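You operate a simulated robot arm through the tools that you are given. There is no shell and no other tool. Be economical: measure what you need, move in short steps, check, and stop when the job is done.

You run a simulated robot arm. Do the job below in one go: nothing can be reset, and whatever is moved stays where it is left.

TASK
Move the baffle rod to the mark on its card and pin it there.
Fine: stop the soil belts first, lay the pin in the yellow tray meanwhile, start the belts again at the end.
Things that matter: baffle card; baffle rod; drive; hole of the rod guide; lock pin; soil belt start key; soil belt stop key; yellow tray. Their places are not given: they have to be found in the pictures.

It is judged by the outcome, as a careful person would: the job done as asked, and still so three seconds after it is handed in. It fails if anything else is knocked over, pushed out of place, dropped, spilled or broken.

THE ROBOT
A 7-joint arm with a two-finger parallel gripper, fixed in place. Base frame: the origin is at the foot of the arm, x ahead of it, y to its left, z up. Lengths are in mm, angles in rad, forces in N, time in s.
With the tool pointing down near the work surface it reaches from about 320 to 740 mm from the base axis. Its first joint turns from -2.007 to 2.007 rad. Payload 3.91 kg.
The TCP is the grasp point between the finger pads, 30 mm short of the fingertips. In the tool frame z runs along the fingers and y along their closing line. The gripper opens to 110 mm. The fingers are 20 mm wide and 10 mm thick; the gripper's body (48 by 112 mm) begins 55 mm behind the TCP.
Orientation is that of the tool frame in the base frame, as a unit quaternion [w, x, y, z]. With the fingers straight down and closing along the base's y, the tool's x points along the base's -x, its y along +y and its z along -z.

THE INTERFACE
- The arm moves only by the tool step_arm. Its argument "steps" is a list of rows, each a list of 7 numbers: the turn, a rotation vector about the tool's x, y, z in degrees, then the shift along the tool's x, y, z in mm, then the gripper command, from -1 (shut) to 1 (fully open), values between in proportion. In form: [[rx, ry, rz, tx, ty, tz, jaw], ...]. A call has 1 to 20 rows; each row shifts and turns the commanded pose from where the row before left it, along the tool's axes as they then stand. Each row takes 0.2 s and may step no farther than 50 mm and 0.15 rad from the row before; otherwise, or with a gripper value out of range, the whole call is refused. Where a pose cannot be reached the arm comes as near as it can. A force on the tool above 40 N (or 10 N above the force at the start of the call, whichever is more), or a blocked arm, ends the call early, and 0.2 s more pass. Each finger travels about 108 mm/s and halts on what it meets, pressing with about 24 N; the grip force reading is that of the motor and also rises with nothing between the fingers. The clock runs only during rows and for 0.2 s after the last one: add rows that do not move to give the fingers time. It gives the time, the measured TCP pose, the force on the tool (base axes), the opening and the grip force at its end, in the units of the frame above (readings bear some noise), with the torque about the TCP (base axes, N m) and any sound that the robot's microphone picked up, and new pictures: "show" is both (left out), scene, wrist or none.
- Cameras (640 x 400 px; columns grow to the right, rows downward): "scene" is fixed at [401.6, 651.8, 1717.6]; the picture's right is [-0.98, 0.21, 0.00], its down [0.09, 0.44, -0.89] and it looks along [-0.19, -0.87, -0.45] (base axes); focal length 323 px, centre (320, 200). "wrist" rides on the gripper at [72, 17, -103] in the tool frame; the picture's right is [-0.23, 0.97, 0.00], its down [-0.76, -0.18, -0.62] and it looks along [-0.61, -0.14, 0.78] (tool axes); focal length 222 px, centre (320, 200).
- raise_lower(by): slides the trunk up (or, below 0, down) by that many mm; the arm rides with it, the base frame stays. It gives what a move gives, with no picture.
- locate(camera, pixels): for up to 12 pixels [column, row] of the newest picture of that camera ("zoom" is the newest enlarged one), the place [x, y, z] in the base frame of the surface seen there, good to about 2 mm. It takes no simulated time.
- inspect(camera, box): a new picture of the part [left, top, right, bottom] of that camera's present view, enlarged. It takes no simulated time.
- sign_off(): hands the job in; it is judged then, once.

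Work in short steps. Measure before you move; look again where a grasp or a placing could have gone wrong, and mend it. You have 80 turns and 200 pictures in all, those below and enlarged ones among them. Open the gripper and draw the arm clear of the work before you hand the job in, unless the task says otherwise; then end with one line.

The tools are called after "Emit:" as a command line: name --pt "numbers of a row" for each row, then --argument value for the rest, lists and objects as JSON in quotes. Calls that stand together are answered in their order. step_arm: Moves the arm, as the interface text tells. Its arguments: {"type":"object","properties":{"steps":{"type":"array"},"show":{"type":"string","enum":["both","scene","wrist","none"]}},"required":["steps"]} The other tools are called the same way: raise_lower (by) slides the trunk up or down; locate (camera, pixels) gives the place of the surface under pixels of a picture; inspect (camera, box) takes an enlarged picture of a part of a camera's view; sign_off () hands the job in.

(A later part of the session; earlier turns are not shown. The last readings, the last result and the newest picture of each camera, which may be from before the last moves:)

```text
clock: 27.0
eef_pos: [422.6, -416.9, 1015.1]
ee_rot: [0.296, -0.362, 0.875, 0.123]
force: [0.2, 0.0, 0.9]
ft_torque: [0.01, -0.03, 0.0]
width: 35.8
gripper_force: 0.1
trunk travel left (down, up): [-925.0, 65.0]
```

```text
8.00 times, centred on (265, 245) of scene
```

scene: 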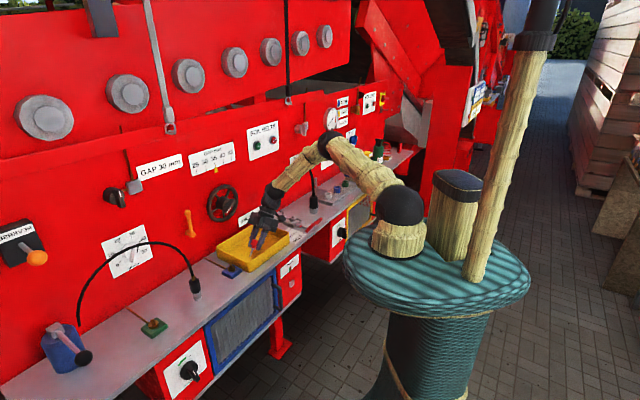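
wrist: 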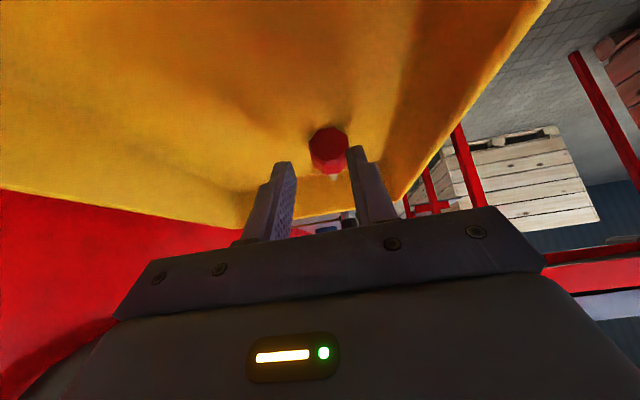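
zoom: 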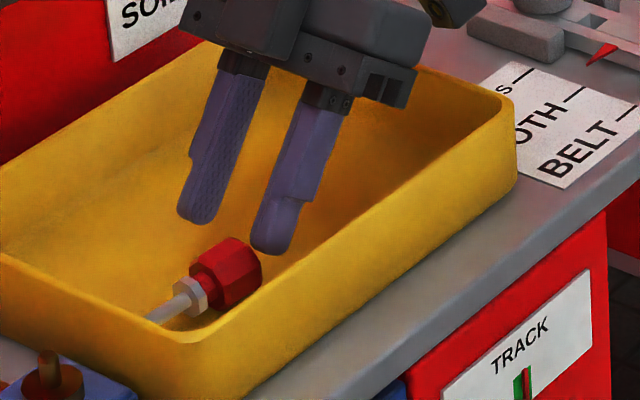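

The pin lies in the tray, knob at about (225,270) in the zoom. I back out upward, go upright, and look at both the pin and the handle from above.

Emit:
step_arm --pt "0 0 0 0 0 -30 -0.35" --pt "0 0 0 -10 0 -35 -0.35" --pt "0 0 0 -25 0 -35 -0.35" --pt "0 0 0 -25 0 -35 -0.35" --pt "0 7.5 0 0 0 0 -0.35" --pt "0 7.5 0 0 0 0 -0.35" --pt "0 7.5 0 0 0 0 -0.35" --pt "0 7.5 0 0 0 0 -0.35" --pt "0 7.5 0 0 0 0 -0.35" --pt "0 0 0 0 0 0 -0.35"

Emit:
inspect --camera "scene" --box '[235, 220, 295, 270]'

Emit:
locate --camera "zoom" --pixels '[[245, 265], [205, 265], [235, 300], [190, 295], [150, 318], [225, 240]]'

```text
clock: 29.2
eef_pos: [398.5, -442.1, 1158.2]
ee_rot: [-0.001, -0.383, 0.924, 0.0]
force: [-0.5, -0.1, -1.3]
ft_torque: [0.02, -0.04, 0.0]
width: 35.7
gripper_force: 0.1
trunk travel left (down, up): [-925.0, 65.0]
```

scene: 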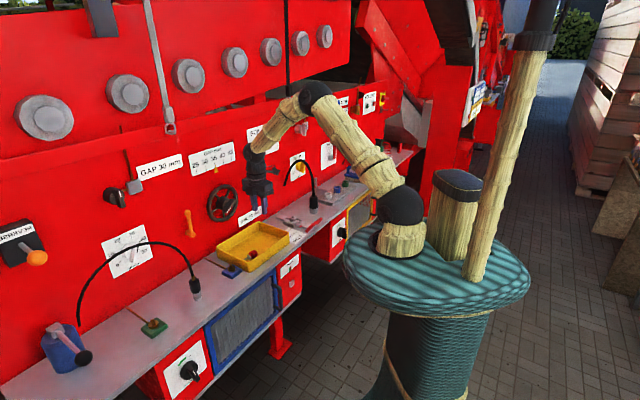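
wrist: 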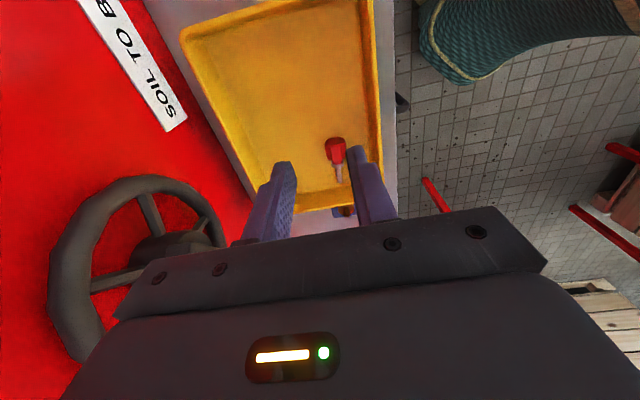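

```text
8.00 times, centred on (265, 245) of scene
```

zoom: 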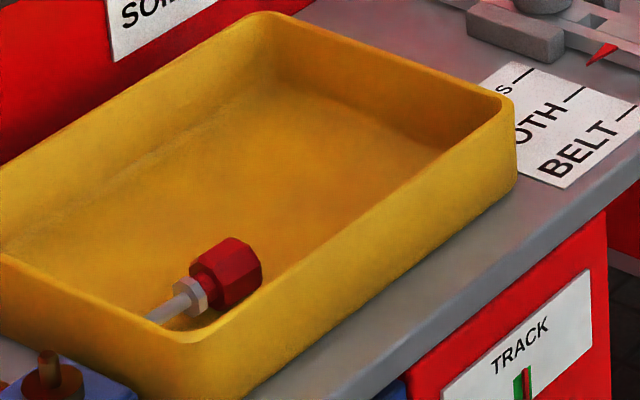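

```text
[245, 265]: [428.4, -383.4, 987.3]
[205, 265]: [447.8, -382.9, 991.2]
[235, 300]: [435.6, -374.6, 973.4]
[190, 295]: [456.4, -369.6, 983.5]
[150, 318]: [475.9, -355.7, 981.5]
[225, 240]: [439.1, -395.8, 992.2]
```

The pin rests at t≈37, n≈-582, pointing along +t. The jaw orientation already suits the handle bar (closing along n), so I move above the handle at t=-257, n=-490.

Emit:
step_arm --pt "0 0 0 38 17.5 0 0" --pt "0 0 0 38 17.5 0 0" --pt "0 0 0 38 17.5 0 0" --pt "0 0 0 38 17.5 0 0" --pt "0 0 0 38 17.5 0 0" --pt "0 0 0 36 16.5 0 0" --pt "0 0 0 0 0 40 0" --pt "0 0 0 0 0 20 0" --pt "0 0 0 0 0 0 0"

Emit:
inspect --camera "wrist" --box '[200, 40, 440, 230]'

Emit:
inspect --camera "scene" --box '[265, 180, 337, 240]'

```text
clock: 31.2
eef_pos: [164.7, -526.6, 1098.1]
ee_rot: [0.0, -0.382, 0.924, 0.0]
force: [-0.2, 0.1, -0.3]
ft_torque: [0.03, 0.03, 0.03]
width: 55.2
gripper_force: 0.0
trunk travel left (down, up): [-925.0, 65.0]
```

scene: 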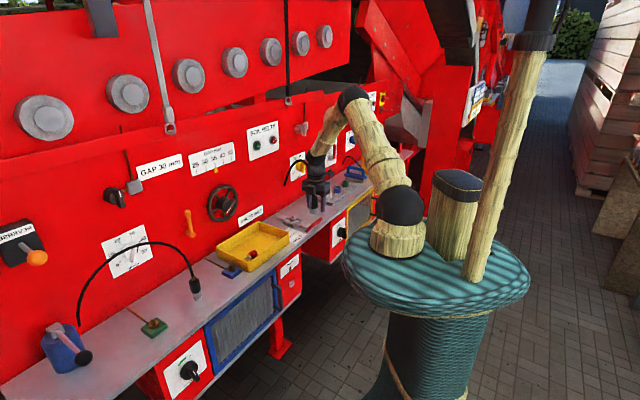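
wrist: 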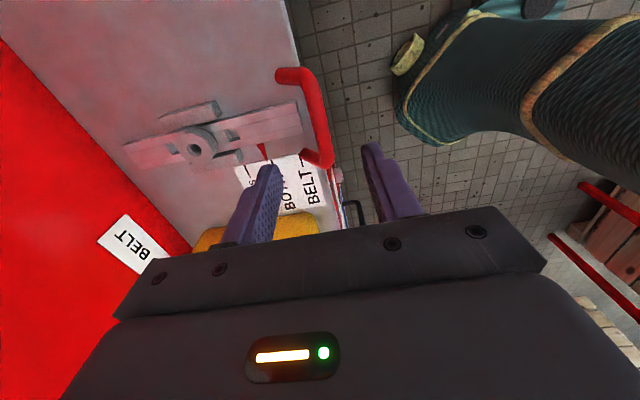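

```text
2.11 times, centred on (320, 135) of wrist
```

zoom: 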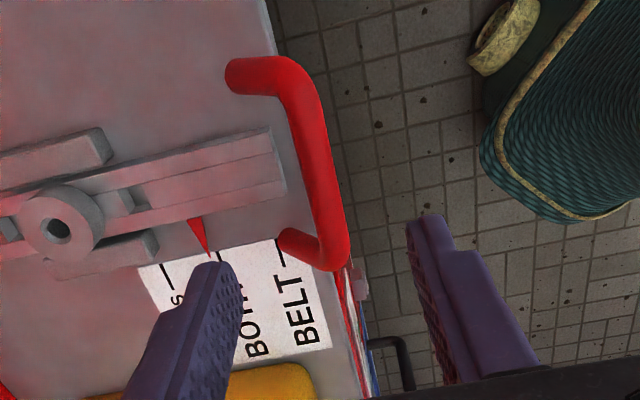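

```text
6.67 times, centred on (301, 210) of scene
```

zoom: 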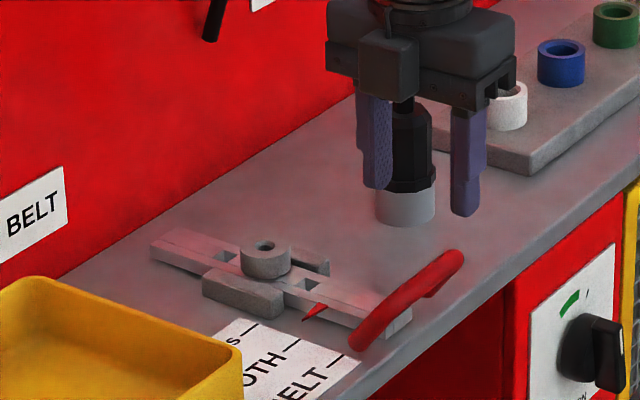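

I measure the bar from the wrist view.

Emit:
locate --camera "wrist" --pixels '[[314, 95], [318, 115], [325, 140], [311, 110], [323, 110], [296, 74], [310, 152], [282, 125], [262, 150], [266, 160], [304, 163], [297, 105]]'

```text
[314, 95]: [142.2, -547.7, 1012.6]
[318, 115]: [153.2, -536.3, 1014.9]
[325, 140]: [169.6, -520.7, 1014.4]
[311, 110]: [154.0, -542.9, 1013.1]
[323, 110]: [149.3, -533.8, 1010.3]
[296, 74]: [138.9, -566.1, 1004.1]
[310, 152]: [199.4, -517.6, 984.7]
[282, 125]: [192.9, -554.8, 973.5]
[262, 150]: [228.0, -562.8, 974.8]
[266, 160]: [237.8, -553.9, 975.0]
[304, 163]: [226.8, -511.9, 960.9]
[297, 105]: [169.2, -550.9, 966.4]
```

Bar centre is n≈-488, z≈1008, right under the TCP. I measure the card lines once more and descend to z 1012, then close.

Emit:
inspect --camera "wrist" --box '[240, 130, 340, 215]'

Emit:
locate --camera "zoom" --pixels '[[392, 152], [410, 200], [135, 210], [290, 180], [155, 105], [177, 180]]'

Emit:
step_arm --pt "0 0 0 0 1 30 0" --pt "0 0 0 0 0 30 0" --pt "0 0 0 0 0 20 0" --pt "0 0 0 0 0 6 0" --pt "0 0 0 0 0 0 -0.5" --pt "0 0 0 0 0 0 -1" --pt "0 0 0 0 0 0 -1"

```text
4.71 times, centred on (290, 172) of wrist
```

zoom: 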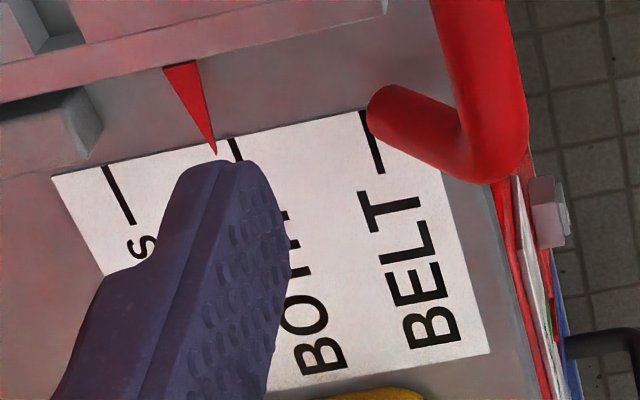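

```text
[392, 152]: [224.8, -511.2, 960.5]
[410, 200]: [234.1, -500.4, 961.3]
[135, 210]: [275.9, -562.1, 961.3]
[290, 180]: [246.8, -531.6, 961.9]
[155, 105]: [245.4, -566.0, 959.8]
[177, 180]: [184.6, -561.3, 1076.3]
```

```text
clock: 32.8
eef_pos: [163.8, -527.9, 1012.0]
ee_rot: [0.0, -0.382, 0.924, 0.0]
force: [1.3, -0.3, -2.3]
ft_torque: [-0.23, 0.13, -0.92]
width: 14.0
gripper_force: 45.2
trunk travel left (down, up): [-925.0, 65.0]
```

scene: 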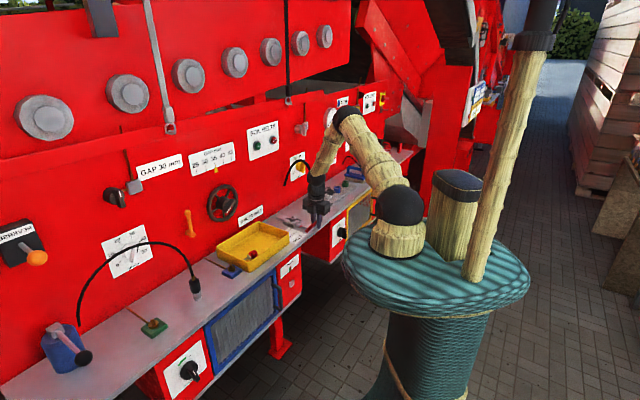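
wrist: 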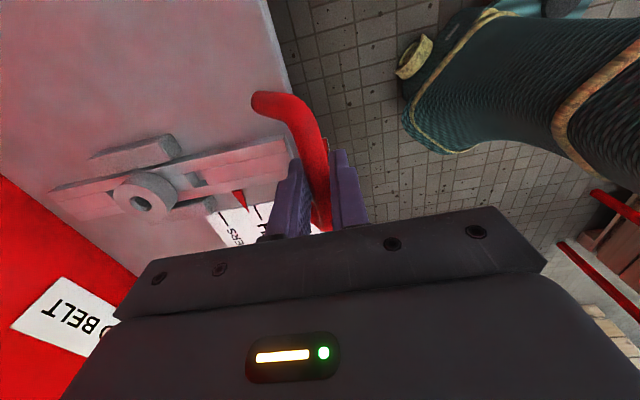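

Gripped at 14 mm. I pull the rod outward (+y tool = +n) by 33 mm in small steps and check the pointer.

Emit:
step_arm --pt "0 0 0 0 4 0 -1" --pt "0 0 0 0 6 0 -1" --pt "0 0 0 0 8 0 -1" --pt "0 0 0 0 8 0 -1" --pt "0 0 0 0 7 0 -1" --pt "0 0 0 0 0 0 -1"

Emit:
inspect --camera "scene" --box '[270, 200, 326, 240]'

Emit:
inspect --camera "wrist" --box '[100, 100, 340, 250]'

```text
clock: 34.2
eef_pos: [140.3, -503.9, 1011.7]
ee_rot: [-0.001, -0.382, 0.924, 0.0]
force: [-2.2, 0.8, -7.2]
ft_torque: [-0.15, 0.26, -0.89]
width: 13.7
gripper_force: 45.4
trunk travel left (down, up): [-925.0, 65.0]
```

scene: 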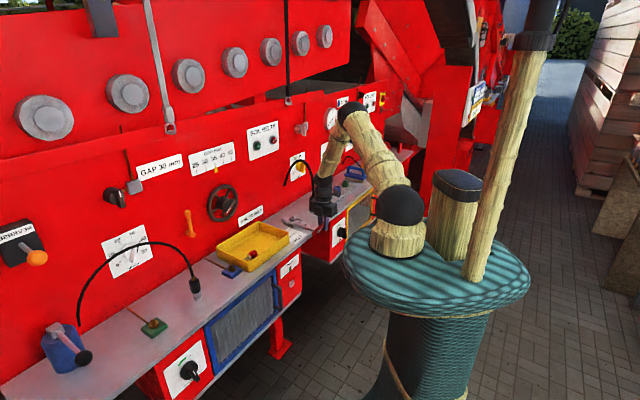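
wrist: 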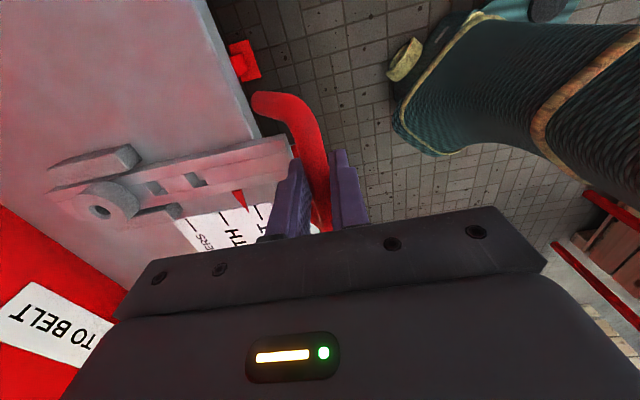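

```text
10.00 times, centred on (298, 220) of scene
```

zoom: 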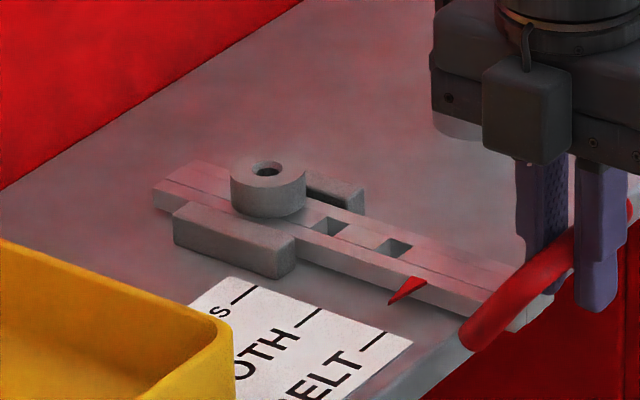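

```text
2.67 times, centred on (220, 175) of wrist
```

zoom: 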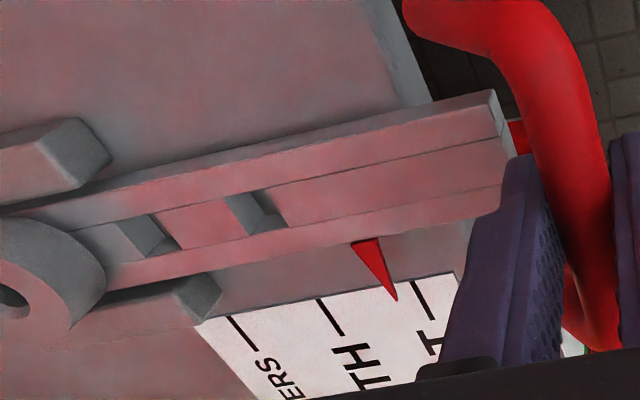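

The rod slid. I measure the pointer tip and lines in this zoom.

Emit:
locate --camera "zoom" --pixels '[[388, 285], [365, 247], [417, 287], [430, 312], [322, 303], [340, 330], [232, 320], [250, 343], [146, 236], [255, 215]]'

Emit:
inspect --camera "scene" --box '[270, 200, 326, 240]'

Emit:
locate --camera "zoom" --pixels '[[395, 298], [410, 287], [363, 349], [380, 337], [298, 326], [315, 313], [235, 303], [253, 290], [331, 226], [393, 248], [267, 165]]'

```text
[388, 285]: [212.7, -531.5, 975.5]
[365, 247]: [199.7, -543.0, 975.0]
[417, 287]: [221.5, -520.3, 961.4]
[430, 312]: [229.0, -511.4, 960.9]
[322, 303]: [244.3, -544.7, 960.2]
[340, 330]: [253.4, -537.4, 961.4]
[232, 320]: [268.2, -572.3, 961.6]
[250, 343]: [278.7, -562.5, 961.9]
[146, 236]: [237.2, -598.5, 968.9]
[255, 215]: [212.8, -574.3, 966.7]
```

```text
10.00 times, centred on (298, 220) of scene
```

zoom: 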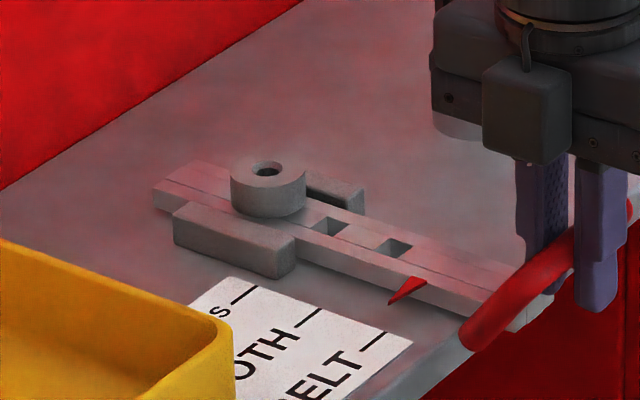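

```text
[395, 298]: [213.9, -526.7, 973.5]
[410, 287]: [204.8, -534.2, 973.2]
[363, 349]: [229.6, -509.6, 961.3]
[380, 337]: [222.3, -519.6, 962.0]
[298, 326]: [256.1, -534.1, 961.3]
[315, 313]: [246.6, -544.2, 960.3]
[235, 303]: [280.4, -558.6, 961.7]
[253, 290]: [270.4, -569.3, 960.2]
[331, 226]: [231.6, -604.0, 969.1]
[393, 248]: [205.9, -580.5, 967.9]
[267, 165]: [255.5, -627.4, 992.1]
```

Marks are spaced 35 mm (BELT n=-523.8, BOTH -558.8) and the rod has moved 33.6 mm, so 1.4 mm more is needed. I nudge and release, then retreat up.

Emit:
step_arm --pt "0 0 0 0 1.4 0 -1" --pt "0 0 0 0 0 0 -1" --pt "0 0 0 0 0 0 -1" --show "none"

```text
clock: 35.0
eef_pos: [140.5, -504.5, 1012.7]
ee_rot: [0.0, -0.382, 0.924, 0.001]
force: [0.2, -1.6, -10.4]
ft_torque: [-0.05, -0.01, -0.85]
width: 13.8
gripper_force: 44.3
trunk travel left (down, up): [-925.0, 65.0]
```

The reading barely changed; I check the pointer and hole visually before releasing.

Emit:
inspect --camera "scene" --box '[270, 200, 326, 240]'

Emit:
locate --camera "zoom" --pixels '[[395, 298], [400, 294], [410, 287], [363, 349], [371, 343], [380, 337], [331, 226], [393, 248], [267, 165]]'

Emit:
step_arm --pt "0 0 0 0 0 0 -1" --pt "0 0 0 0 0 0 -1" --show "wrist"

Emit:
inspect --camera "wrist" --box '[60, 140, 180, 230]'

```text
10.00 times, centred on (298, 220) of scene
```

zoom: 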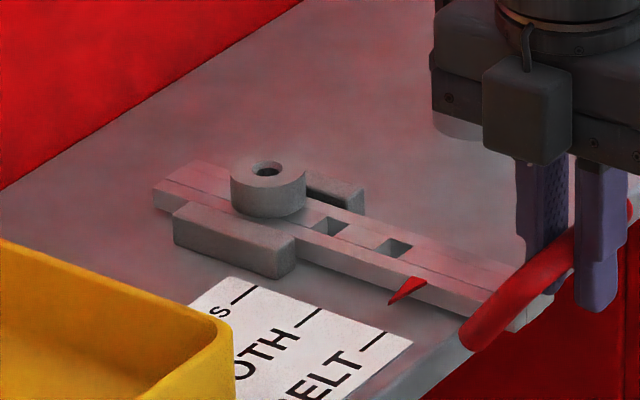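

```text
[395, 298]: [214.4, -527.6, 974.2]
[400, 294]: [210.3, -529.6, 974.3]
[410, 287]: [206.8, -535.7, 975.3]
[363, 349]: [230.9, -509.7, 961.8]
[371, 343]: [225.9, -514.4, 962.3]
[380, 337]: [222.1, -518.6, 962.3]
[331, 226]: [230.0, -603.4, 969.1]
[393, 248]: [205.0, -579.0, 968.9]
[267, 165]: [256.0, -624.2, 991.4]
```

```text
clock: 35.6
eef_pos: [139.7, -502.8, 1012.1]
ee_rot: [0.0, -0.383, 0.924, 0.001]
force: [-0.1, -1.0, -11.3]
ft_torque: [0.01, 0.0, -0.9]
width: 13.6
gripper_force: 45.0
trunk travel left (down, up): [-925.0, 65.0]
```

wrist: 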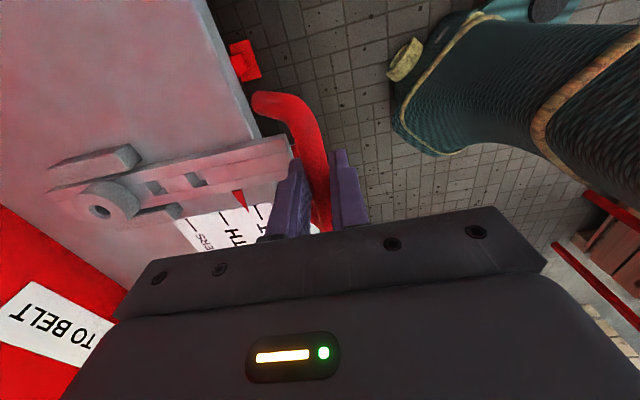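

```text
4.44 times, centred on (120, 185) of wrist
```

zoom: 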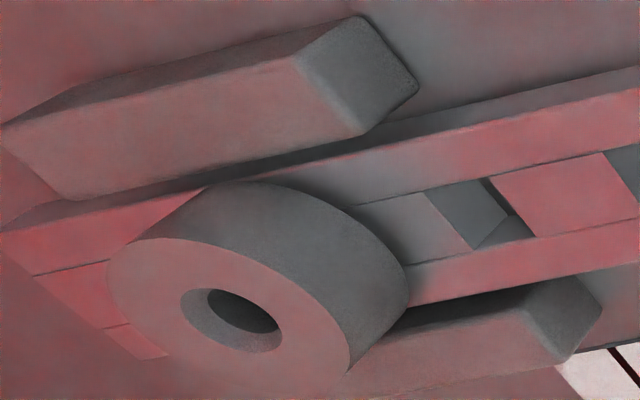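

Now TCP n=-454.3, i.e. 34.8 mm travel — matches the 35 mm spacing. I release, rise, and move to look down on the collar.

Emit:
step_arm --pt "0 0 0 0 0 0 -0.5" --pt "0 0 0 0 0 0 -0.3" --pt "0 0 0 0 0 0 -0.3" --pt "0 0 0 0 0 -20 -0.3" --pt "0 0 0 0 0 -40 -0.3" --pt "0 0 0 0 0 -45 -0.3" --pt "0 0 0 0 0 -45 0" --pt "0 0 0 -35 -30 0 0" --pt "0 0 0 -35 -30 0 0" --pt "0 0 0 -35 -30 0 0" --pt "0 0 0 0 -30 0 0" --pt "0 0 0 0 0 0 0"

Emit:
inspect --camera "wrist" --box '[180, 0, 420, 150]'

Emit:
inspect --camera "scene" --box '[270, 200, 326, 240]'

```text
clock: 38.2
eef_pos: [299.0, -512.3, 1162.2]
ee_rot: [0.0, -0.382, 0.924, 0.0]
force: [-0.2, -0.2, -0.3]
ft_torque: [0.0, 0.05, -0.02]
width: 55.0
gripper_force: 0.1
trunk travel left (down, up): [-925.0, 65.0]
```

scene: 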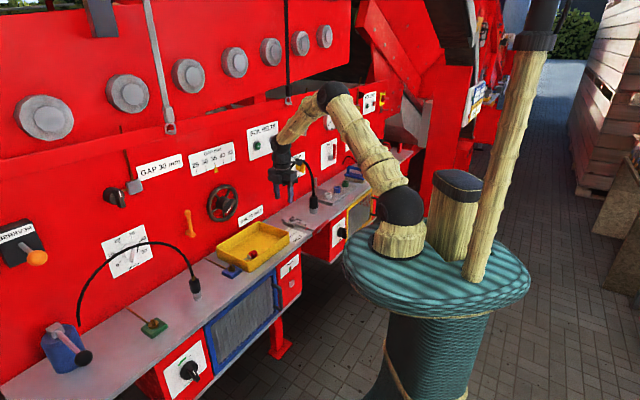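
wrist: 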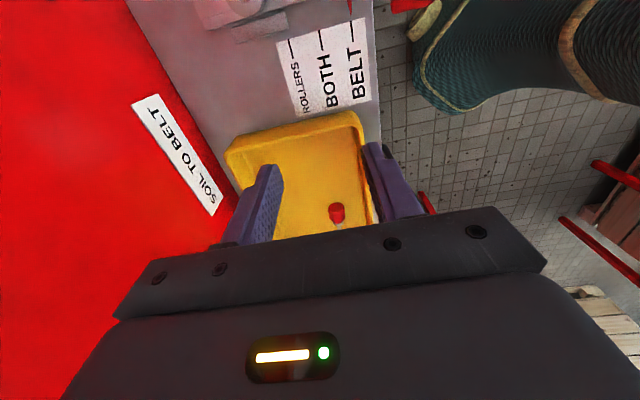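

```text
2.67 times, centred on (300, 75) of wrist
```

zoom: 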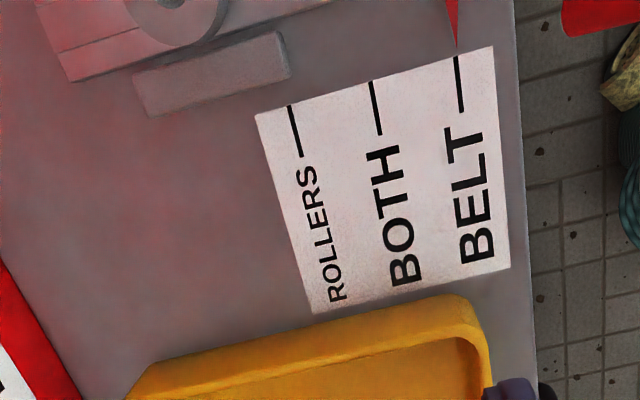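

```text
10.00 times, centred on (298, 220) of scene
```

zoom: 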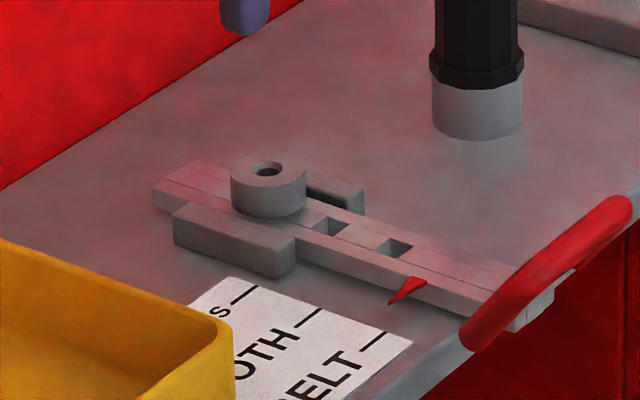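

The pointer matches BELT. Now back to the pin: I move towards it in the tray and measure it.

Emit:
step_arm --pt "0 0 0 -40 -2 0 0" --pt "0 0 0 -40 -2 0 0" --pt "0 0 0 -40 -2 0 0" --pt "0 0 0 -30 -2 0 0" --pt "0 0 0 0 0 0 0" --show "wrist"

Emit:
inspect --camera "wrist" --box '[260, 90, 420, 210]'

```text
clock: 39.4
eef_pos: [411.3, -413.2, 1162.8]
ee_rot: [0.001, -0.382, 0.924, 0.0]
force: [0.1, 0.8, 0.1]
ft_torque: [0.0, 0.03, -0.01]
width: 54.9
gripper_force: 0.0
trunk travel left (down, up): [-925.0, 65.0]
```

wrist: 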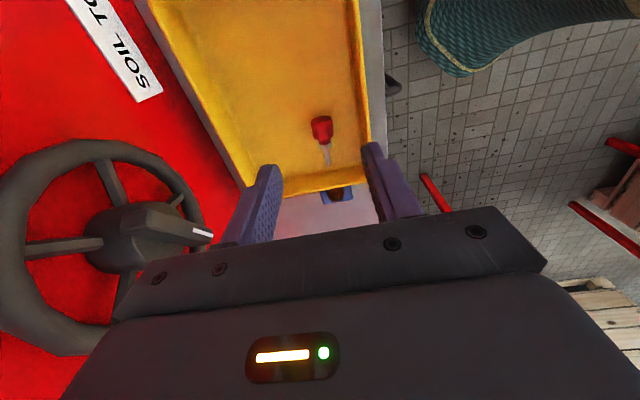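

```text
3.33 times, centred on (340, 150) of wrist
```

zoom: 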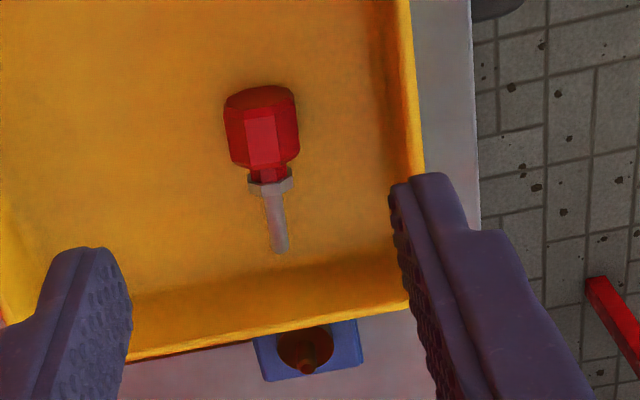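

Emit:
locate --camera "zoom" --pixels '[[230, 135], [262, 130], [297, 130], [258, 95], [265, 163], [270, 185], [275, 215], [280, 248], [200, 200], [262, 110], [262, 150], [310, 300]]'

```text
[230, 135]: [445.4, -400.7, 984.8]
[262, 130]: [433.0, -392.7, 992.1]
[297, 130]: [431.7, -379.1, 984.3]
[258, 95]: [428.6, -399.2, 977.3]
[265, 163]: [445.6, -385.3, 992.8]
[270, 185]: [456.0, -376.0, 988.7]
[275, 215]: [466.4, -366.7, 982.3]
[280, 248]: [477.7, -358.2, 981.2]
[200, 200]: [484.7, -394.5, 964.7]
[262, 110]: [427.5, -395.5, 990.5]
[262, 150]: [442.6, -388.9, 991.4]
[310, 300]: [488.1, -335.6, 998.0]
```

The pin lies horizontally, axis azimuth ≈38.5°, knob centre about (438.6,-390.6,978.5). I yaw 6.5°, lean 25° towards its tip, and come to 40 mm above the grasp.

Emit:
step_arm --pt "0 0 6.5 0 0 0 -0.2" --pt "0 -8 0 0 0 0 -0.2" --pt "0 -8 0 0 0 0 -0.2" --pt "0 -8 0 0 0 0 -0.2" --pt "0 -1 0 7.25 0.4 31.1 -0.2" --pt "0 0 0 7.25 0.4 31.1 -0.2" --pt "0 0 0 7.25 0.4 31.1 -0.2" --pt "0 0 0 7.25 0.2 31.1 -0.2" --pt "0 0 0 0 0 0 -0.2"

Emit:
inspect --camera "wrist" --box '[240, 70, 400, 190]'

Emit:
inspect --camera "scene" --box '[220, 205, 290, 265]'

```text
clock: 41.4
eef_pos: [431.1, -396.2, 1037.5]
ee_rot: [0.205, -0.322, 0.922, 0.071]
force: [0.4, 0.2, -0.8]
ft_torque: [0.03, 0.01, 0.01]
width: 44.0
gripper_force: 0.1
trunk travel left (down, up): [-925.0, 65.0]
```

scene: 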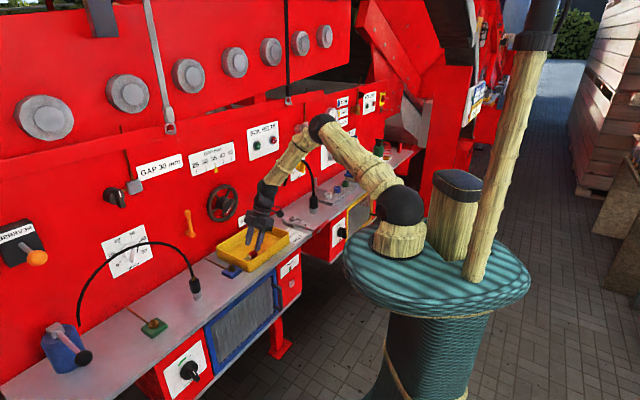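
wrist: 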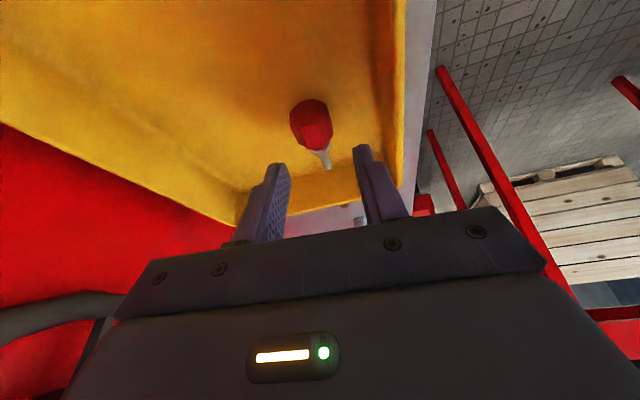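

```text
3.33 times, centred on (320, 130) of wrist
```

zoom: 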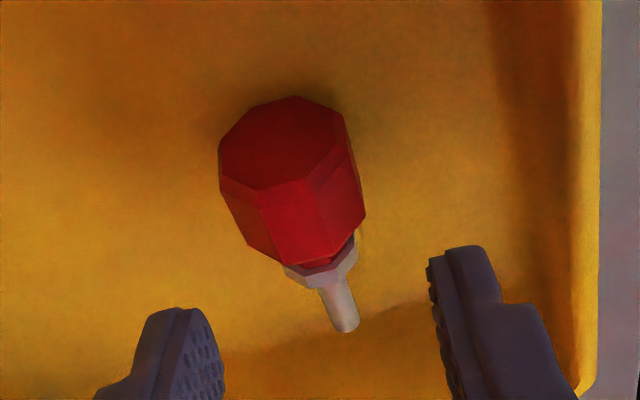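

```text
6.67 times, centred on (255, 235) of scene
```

zoom: 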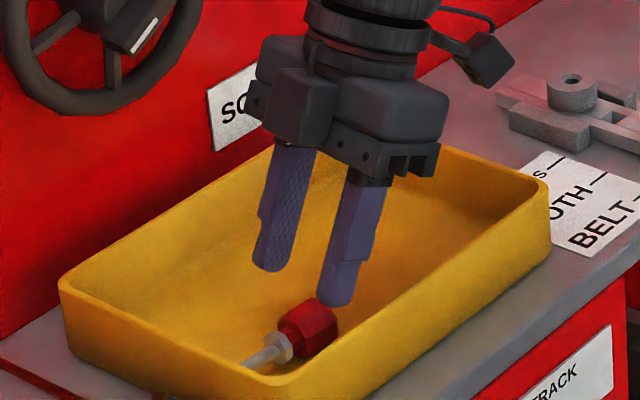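

Emit:
locate --camera "zoom" --pixels '[[280, 145], [222, 165], [348, 150], [262, 190], [310, 230], [360, 205], [240, 220], [325, 268], [335, 295], [345, 322], [318, 165], [295, 100]]'

```text
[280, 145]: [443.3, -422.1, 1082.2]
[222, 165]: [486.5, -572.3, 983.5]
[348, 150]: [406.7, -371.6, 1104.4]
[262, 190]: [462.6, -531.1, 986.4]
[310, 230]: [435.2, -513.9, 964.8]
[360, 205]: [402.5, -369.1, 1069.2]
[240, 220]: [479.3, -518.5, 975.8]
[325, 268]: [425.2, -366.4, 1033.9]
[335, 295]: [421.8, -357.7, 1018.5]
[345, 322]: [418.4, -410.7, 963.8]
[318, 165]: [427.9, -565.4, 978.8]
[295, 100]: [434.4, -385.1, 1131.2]
```

That used the scene zoom; I repeat with wrist pixels.

Emit:
locate --camera "wrist" --pixels '[[308, 113], [292, 120], [327.5, 117], [317, 139], [321.5, 150.4], [324.5, 158.5], [327, 165.5], [331, 131], [297, 134], [314, 127], [302, 126]]'

```text
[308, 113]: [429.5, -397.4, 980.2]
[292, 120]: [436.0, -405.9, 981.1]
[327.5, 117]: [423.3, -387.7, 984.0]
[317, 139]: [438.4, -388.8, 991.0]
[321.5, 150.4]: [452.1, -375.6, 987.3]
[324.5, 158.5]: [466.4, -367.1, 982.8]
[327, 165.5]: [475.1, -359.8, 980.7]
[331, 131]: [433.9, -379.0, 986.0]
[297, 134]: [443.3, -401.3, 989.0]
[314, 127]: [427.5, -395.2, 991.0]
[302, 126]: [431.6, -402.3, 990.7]
```

Pin axis and jaw agree within about 1°. I descend the last 40 mm and close.

Emit:
step_arm --pt "0 0 0 5 0 12.4 -0.2" --pt "0 0 0 5 0 12.4 -0.2" --pt "0 0 0 3.1 0 7.4 -0.2" --pt "0 0 0 2 0 4.5 -0.2" --pt "0 0 0 0 0 0 -0.3" --pt "0 0 0 0 0 0 -0.5" --pt "0 0 0 0 0 0 -1" --pt "0 0 0 0 0 0 -1"

Emit:
inspect --camera "scene" --box '[220, 205, 290, 265]'

Emit:
inspect --camera "wrist" --box '[240, 80, 400, 200]'

```text
clock: 43.2
eef_pos: [430.5, -395.3, 997.0]
ee_rot: [0.204, -0.322, 0.922, 0.071]
force: [0.2, 0.1, 0.1]
ft_torque: [-0.01, 0.03, 0.0]
width: 26.6
gripper_force: 24.3
trunk travel left (down, up): [-925.0, 65.0]
```

scene: 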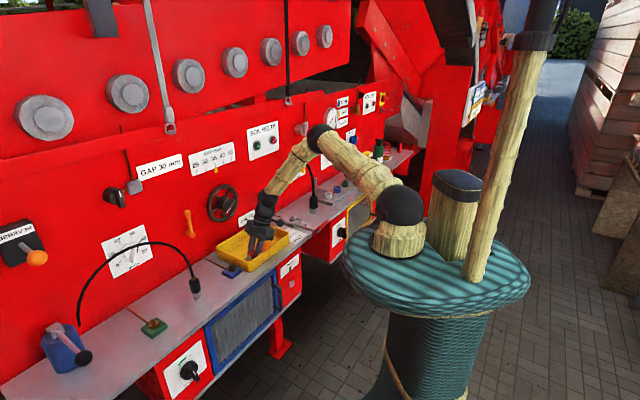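
wrist: 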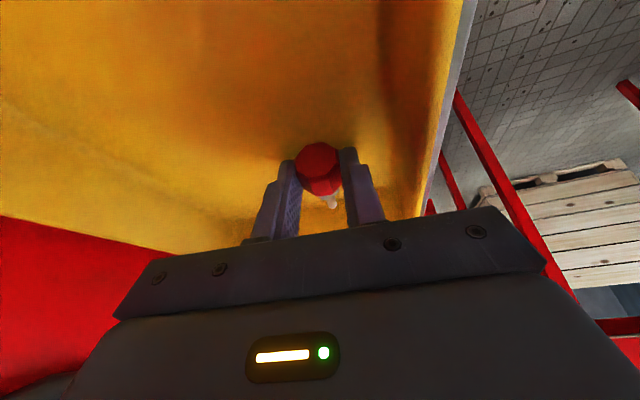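

```text
6.67 times, centred on (255, 235) of scene
```

zoom: 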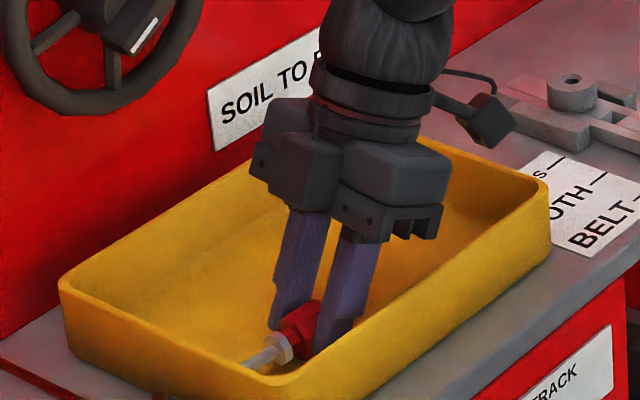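

```text
3.33 times, centred on (320, 140) of wrist
```

zoom: 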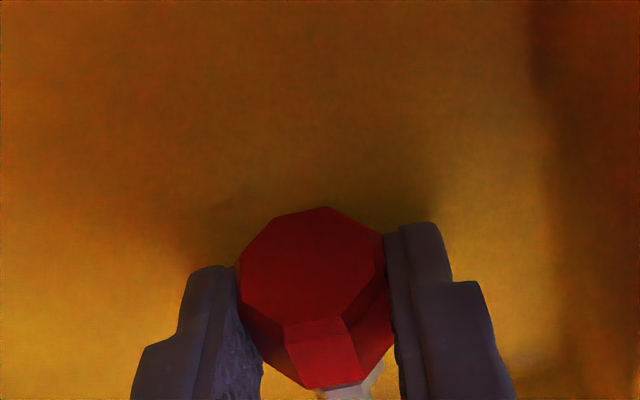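

Gripped (26.6 mm, flats). I lift slowly and check.

Emit:
step_arm --pt "0 0 0 -2.1 0 -4.5 -1" --pt "0 0 0 -6.3 0 -13.6 -1" --pt "0 0 0 -12.7 0 -27.2 -1" --pt "0 0 0 -17 0 -36 -1" --pt "0 0 0 -19 0 -40.8 -1" --pt "0 0 0 -19 0 -40.8 -1" --pt "0 0 0 0 0 0 -1"

Emit:
inspect --camera "scene" --box '[220, 160, 310, 240]'

Emit:
inspect --camera "wrist" --box '[240, 80, 400, 200]'

```text
clock: 44.8
eef_pos: [432.6, -393.6, 1176.6]
ee_rot: [0.204, -0.322, 0.922, 0.071]
force: [0.0, 0.5, -0.6]
ft_torque: [0.0, -0.03, 0.04]
width: 26.7
gripper_force: 24.0
trunk travel left (down, up): [-925.0, 65.0]
```

scene: 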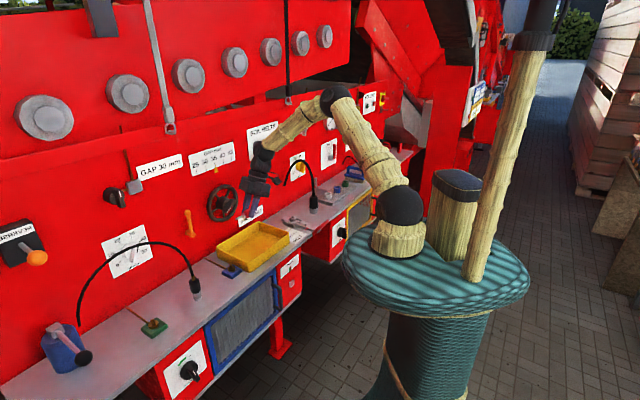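
wrist: 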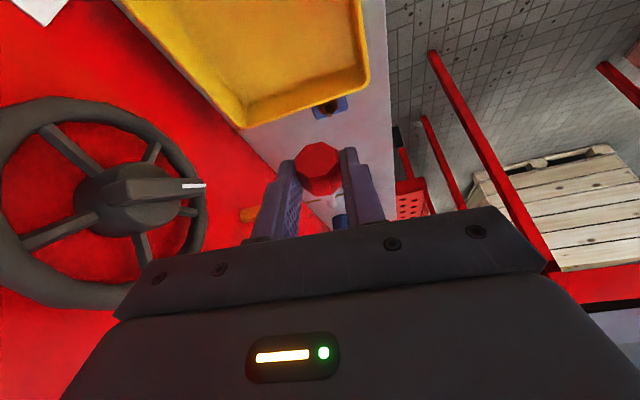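

```text
5.00 times, centred on (265, 200) of scene
```

zoom: 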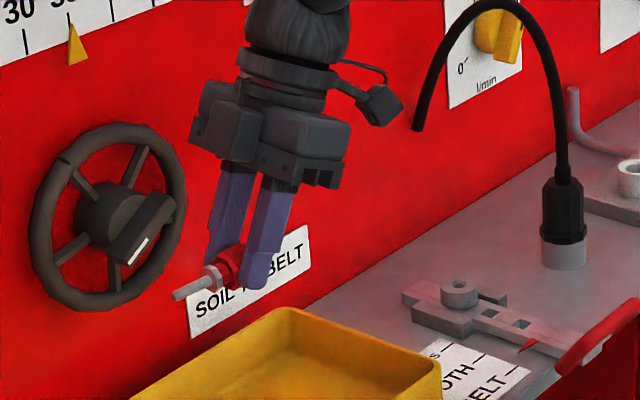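

```text
3.33 times, centred on (320, 140) of wrist
```

zoom: 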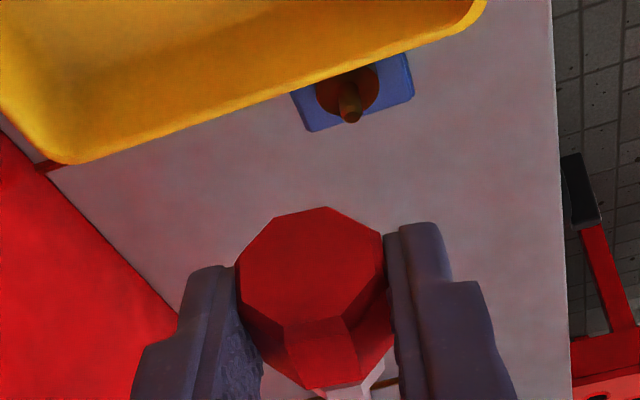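

Held firmly, pin horizontal. I go upright, undo the yaw, move towards the guide, then lean the other way in steps.

Emit:
step_arm --pt "0 8.3 0 0 0 0 -1" --pt "0 8.3 0 0 0 0 -1" --pt "0 8.4 0 0 0 0 -1" --pt "0 0 -6.5 0 0 0 -1" --pt "0 0 0 40 -6 0 -1" --pt "0 0 0 40 -6 0 -1" --pt "0 0 0 40 -6 0 -1" --pt "0 0 0 40 -6 0 -1" --pt "0 0 0 35 -6 0 -1" --pt "0 7.9 0 0 -3 0 -1" --pt "0 7.9 0 0 0 0 -1" --pt "0 7.9 0 0 0 0 -1" --pt "0 7.9 0 0 0 0 -1" --pt "0 7.9 0 0 0 0 -1" --pt "0 0 0 0 0 0 -1"

Emit:
inspect --camera "scene" --box '[240, 130, 340, 230]'

```text
clock: 48.0
eef_pos: [316.0, -555.4, 1176.6]
ee_rot: [-0.313, -0.36, 0.87, -0.129]
force: [-0.2, -1.1, 0.3]
ft_torque: [0.0, 0.0, -0.02]
width: 26.7
gripper_force: 23.8
trunk travel left (down, up): [-925.0, 65.0]
```

scene: 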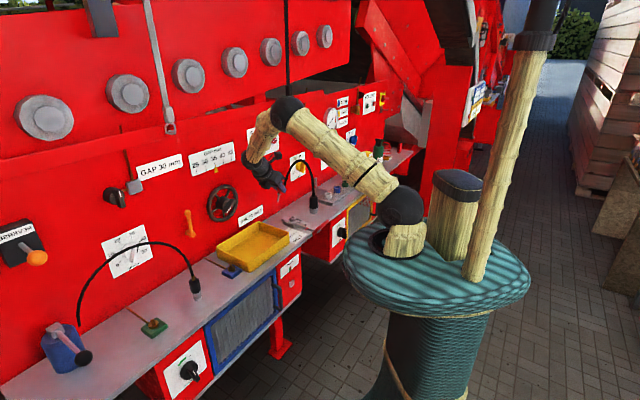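
wrist: 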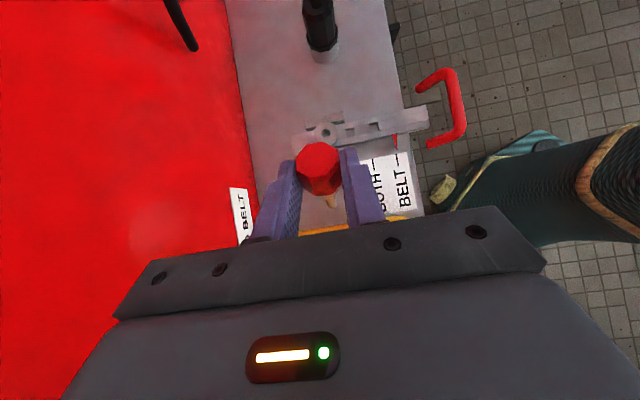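

```text
4.00 times, centred on (290, 180) of scene
```

zoom: 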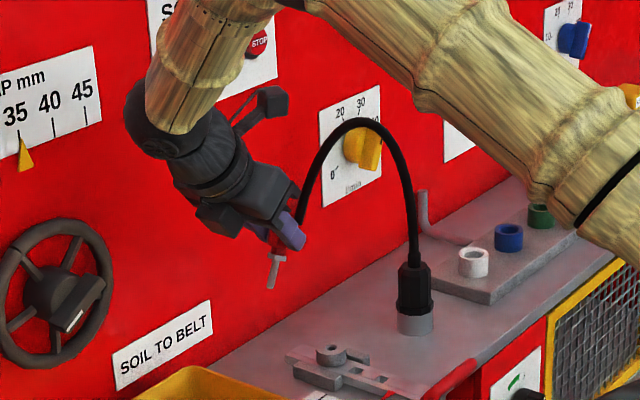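

The lean to 39.5° works. I measure the pin direction.

Emit:
inspect --camera "scene" --box '[295, 175, 325, 205]'

Emit:
inspect --camera "scene" --box '[290, 180, 330, 210]'

Emit:
locate --camera "scene" --pixels '[[279.2, 195], [278.2, 198], [277.5, 201]]'

```text
13.33 times, centred on (310, 190) of scene
```

zoom: 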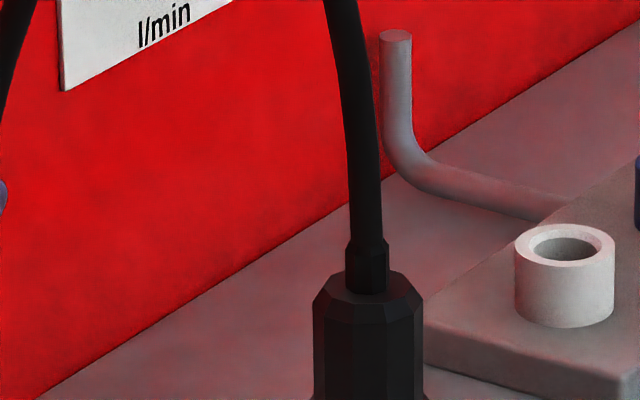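

```text
13.33 times, centred on (310, 195) of scene
```

zoom: 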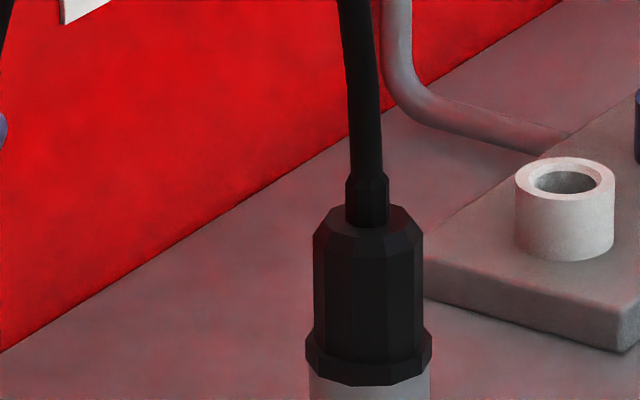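

```text
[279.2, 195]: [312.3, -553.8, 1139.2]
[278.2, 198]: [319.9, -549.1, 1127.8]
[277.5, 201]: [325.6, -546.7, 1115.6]
```

Pin still tilts roughly 25–30° towards +t. I lean 20° more and look with a tight zoom.

Emit:
step_arm --pt "0 6.7 0 0 0 0 -1" --pt "0 6.7 0 0 0 0 -1" --pt "0 6.7 0 0 0 0 -1" --pt "0 0 0 0 0 0 -1"

Emit:
inspect --camera "scene" --box '[260, 175, 300, 205]'

```text
clock: 49.0
eef_pos: [317.0, -556.4, 1177.5]
ee_rot: [-0.46, -0.331, 0.801, -0.19]
force: [0.7, 0.4, -0.6]
ft_torque: [0.0, -0.05, -0.02]
width: 26.9
gripper_force: 24.3
trunk travel left (down, up): [-925.0, 65.0]
```

scene: 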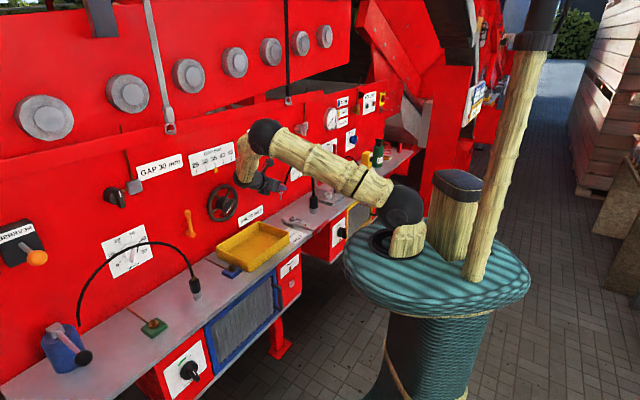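
wrist: 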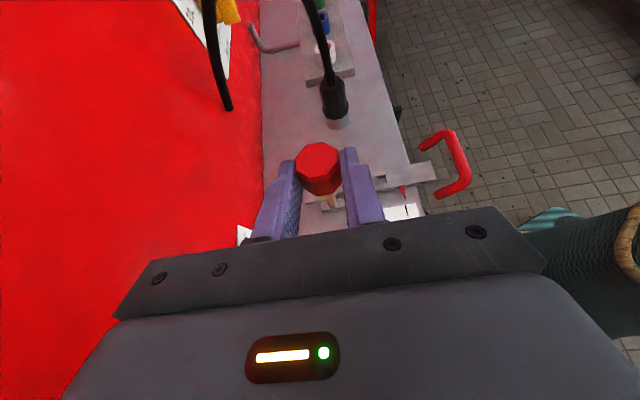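

```text
13.33 times, centred on (280, 190) of scene
```

zoom: 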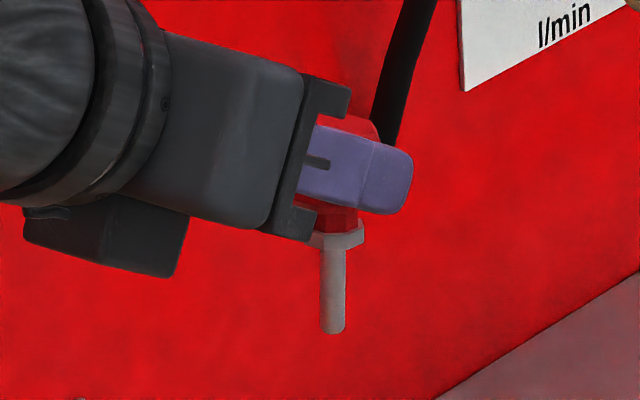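

Emit:
locate --camera "zoom" --pixels '[[334, 255], [333, 270], [333, 285], [332, 300], [332, 315], [331, 328], [335, 240], [350, 125], [340, 222], [110, 270], [30, 235], [200, 225]]'

```text
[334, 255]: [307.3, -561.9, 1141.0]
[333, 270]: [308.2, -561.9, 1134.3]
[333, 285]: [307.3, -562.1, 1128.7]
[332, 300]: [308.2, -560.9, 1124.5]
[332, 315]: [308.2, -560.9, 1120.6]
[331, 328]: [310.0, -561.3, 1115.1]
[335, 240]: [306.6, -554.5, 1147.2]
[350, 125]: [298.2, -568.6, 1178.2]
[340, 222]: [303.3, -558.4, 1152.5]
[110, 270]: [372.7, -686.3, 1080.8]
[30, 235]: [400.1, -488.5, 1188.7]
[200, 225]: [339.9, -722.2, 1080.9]
```

Pin is within 4° of vertical. I trim +3.7° lean and 1° roll, and measure the collar hole precisely in the scene view.

Emit:
step_arm --pt "0 3.7 0 0 0 0 -1" --pt "0 0 -1 0 0 0 -1" --pt "0 0 0 0 0 0 -1" --show "scene"

Emit:
inspect --camera "scene" --box '[285, 205, 309, 223]'

Emit:
locate --camera "zoom" --pixels '[[270, 150], [270, 70], [170, 110], [370, 110], [270, 110]]'

Emit:
inspect --camera "scene" --box '[268, 180, 292, 204]'

```text
clock: 49.8
eef_pos: [317.4, -556.6, 1177.5]
ee_rot: [-0.487, -0.332, 0.783, -0.196]
force: [0.2, -0.2, -1.0]
ft_torque: [0.0, 0.01, 0.0]
width: 26.8
gripper_force: 24.3
trunk travel left (down, up): [-925.0, 65.0]
```

scene: 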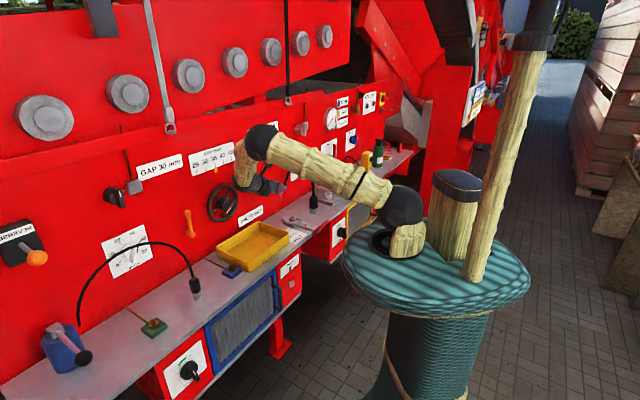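

```text
16.00 times, centred on (297, 214) of scene
```

zoom: 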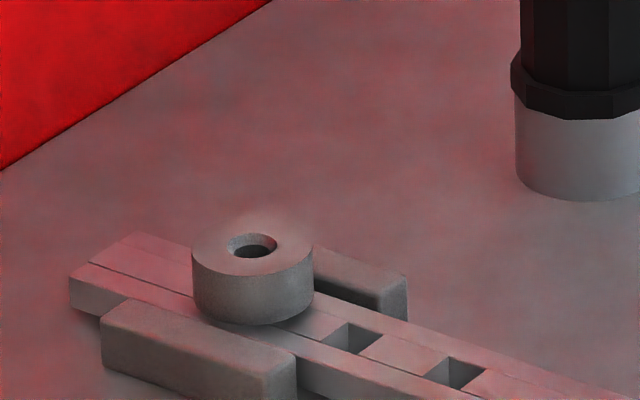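

```text
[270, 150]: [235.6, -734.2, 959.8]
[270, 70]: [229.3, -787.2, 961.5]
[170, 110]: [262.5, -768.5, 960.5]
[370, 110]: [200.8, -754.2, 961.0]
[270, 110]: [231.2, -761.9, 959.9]
```

```text
16.00 times, centred on (280, 192) of scene
```

zoom: 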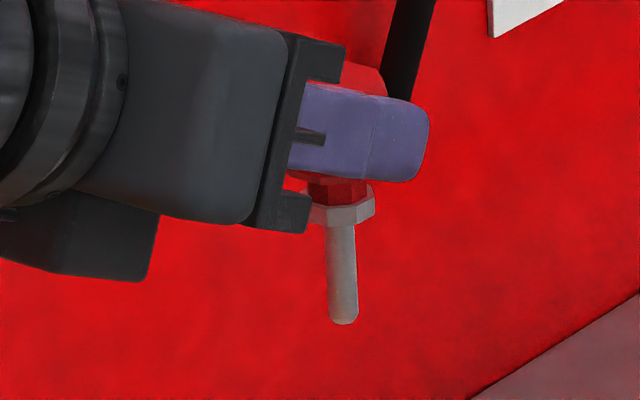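

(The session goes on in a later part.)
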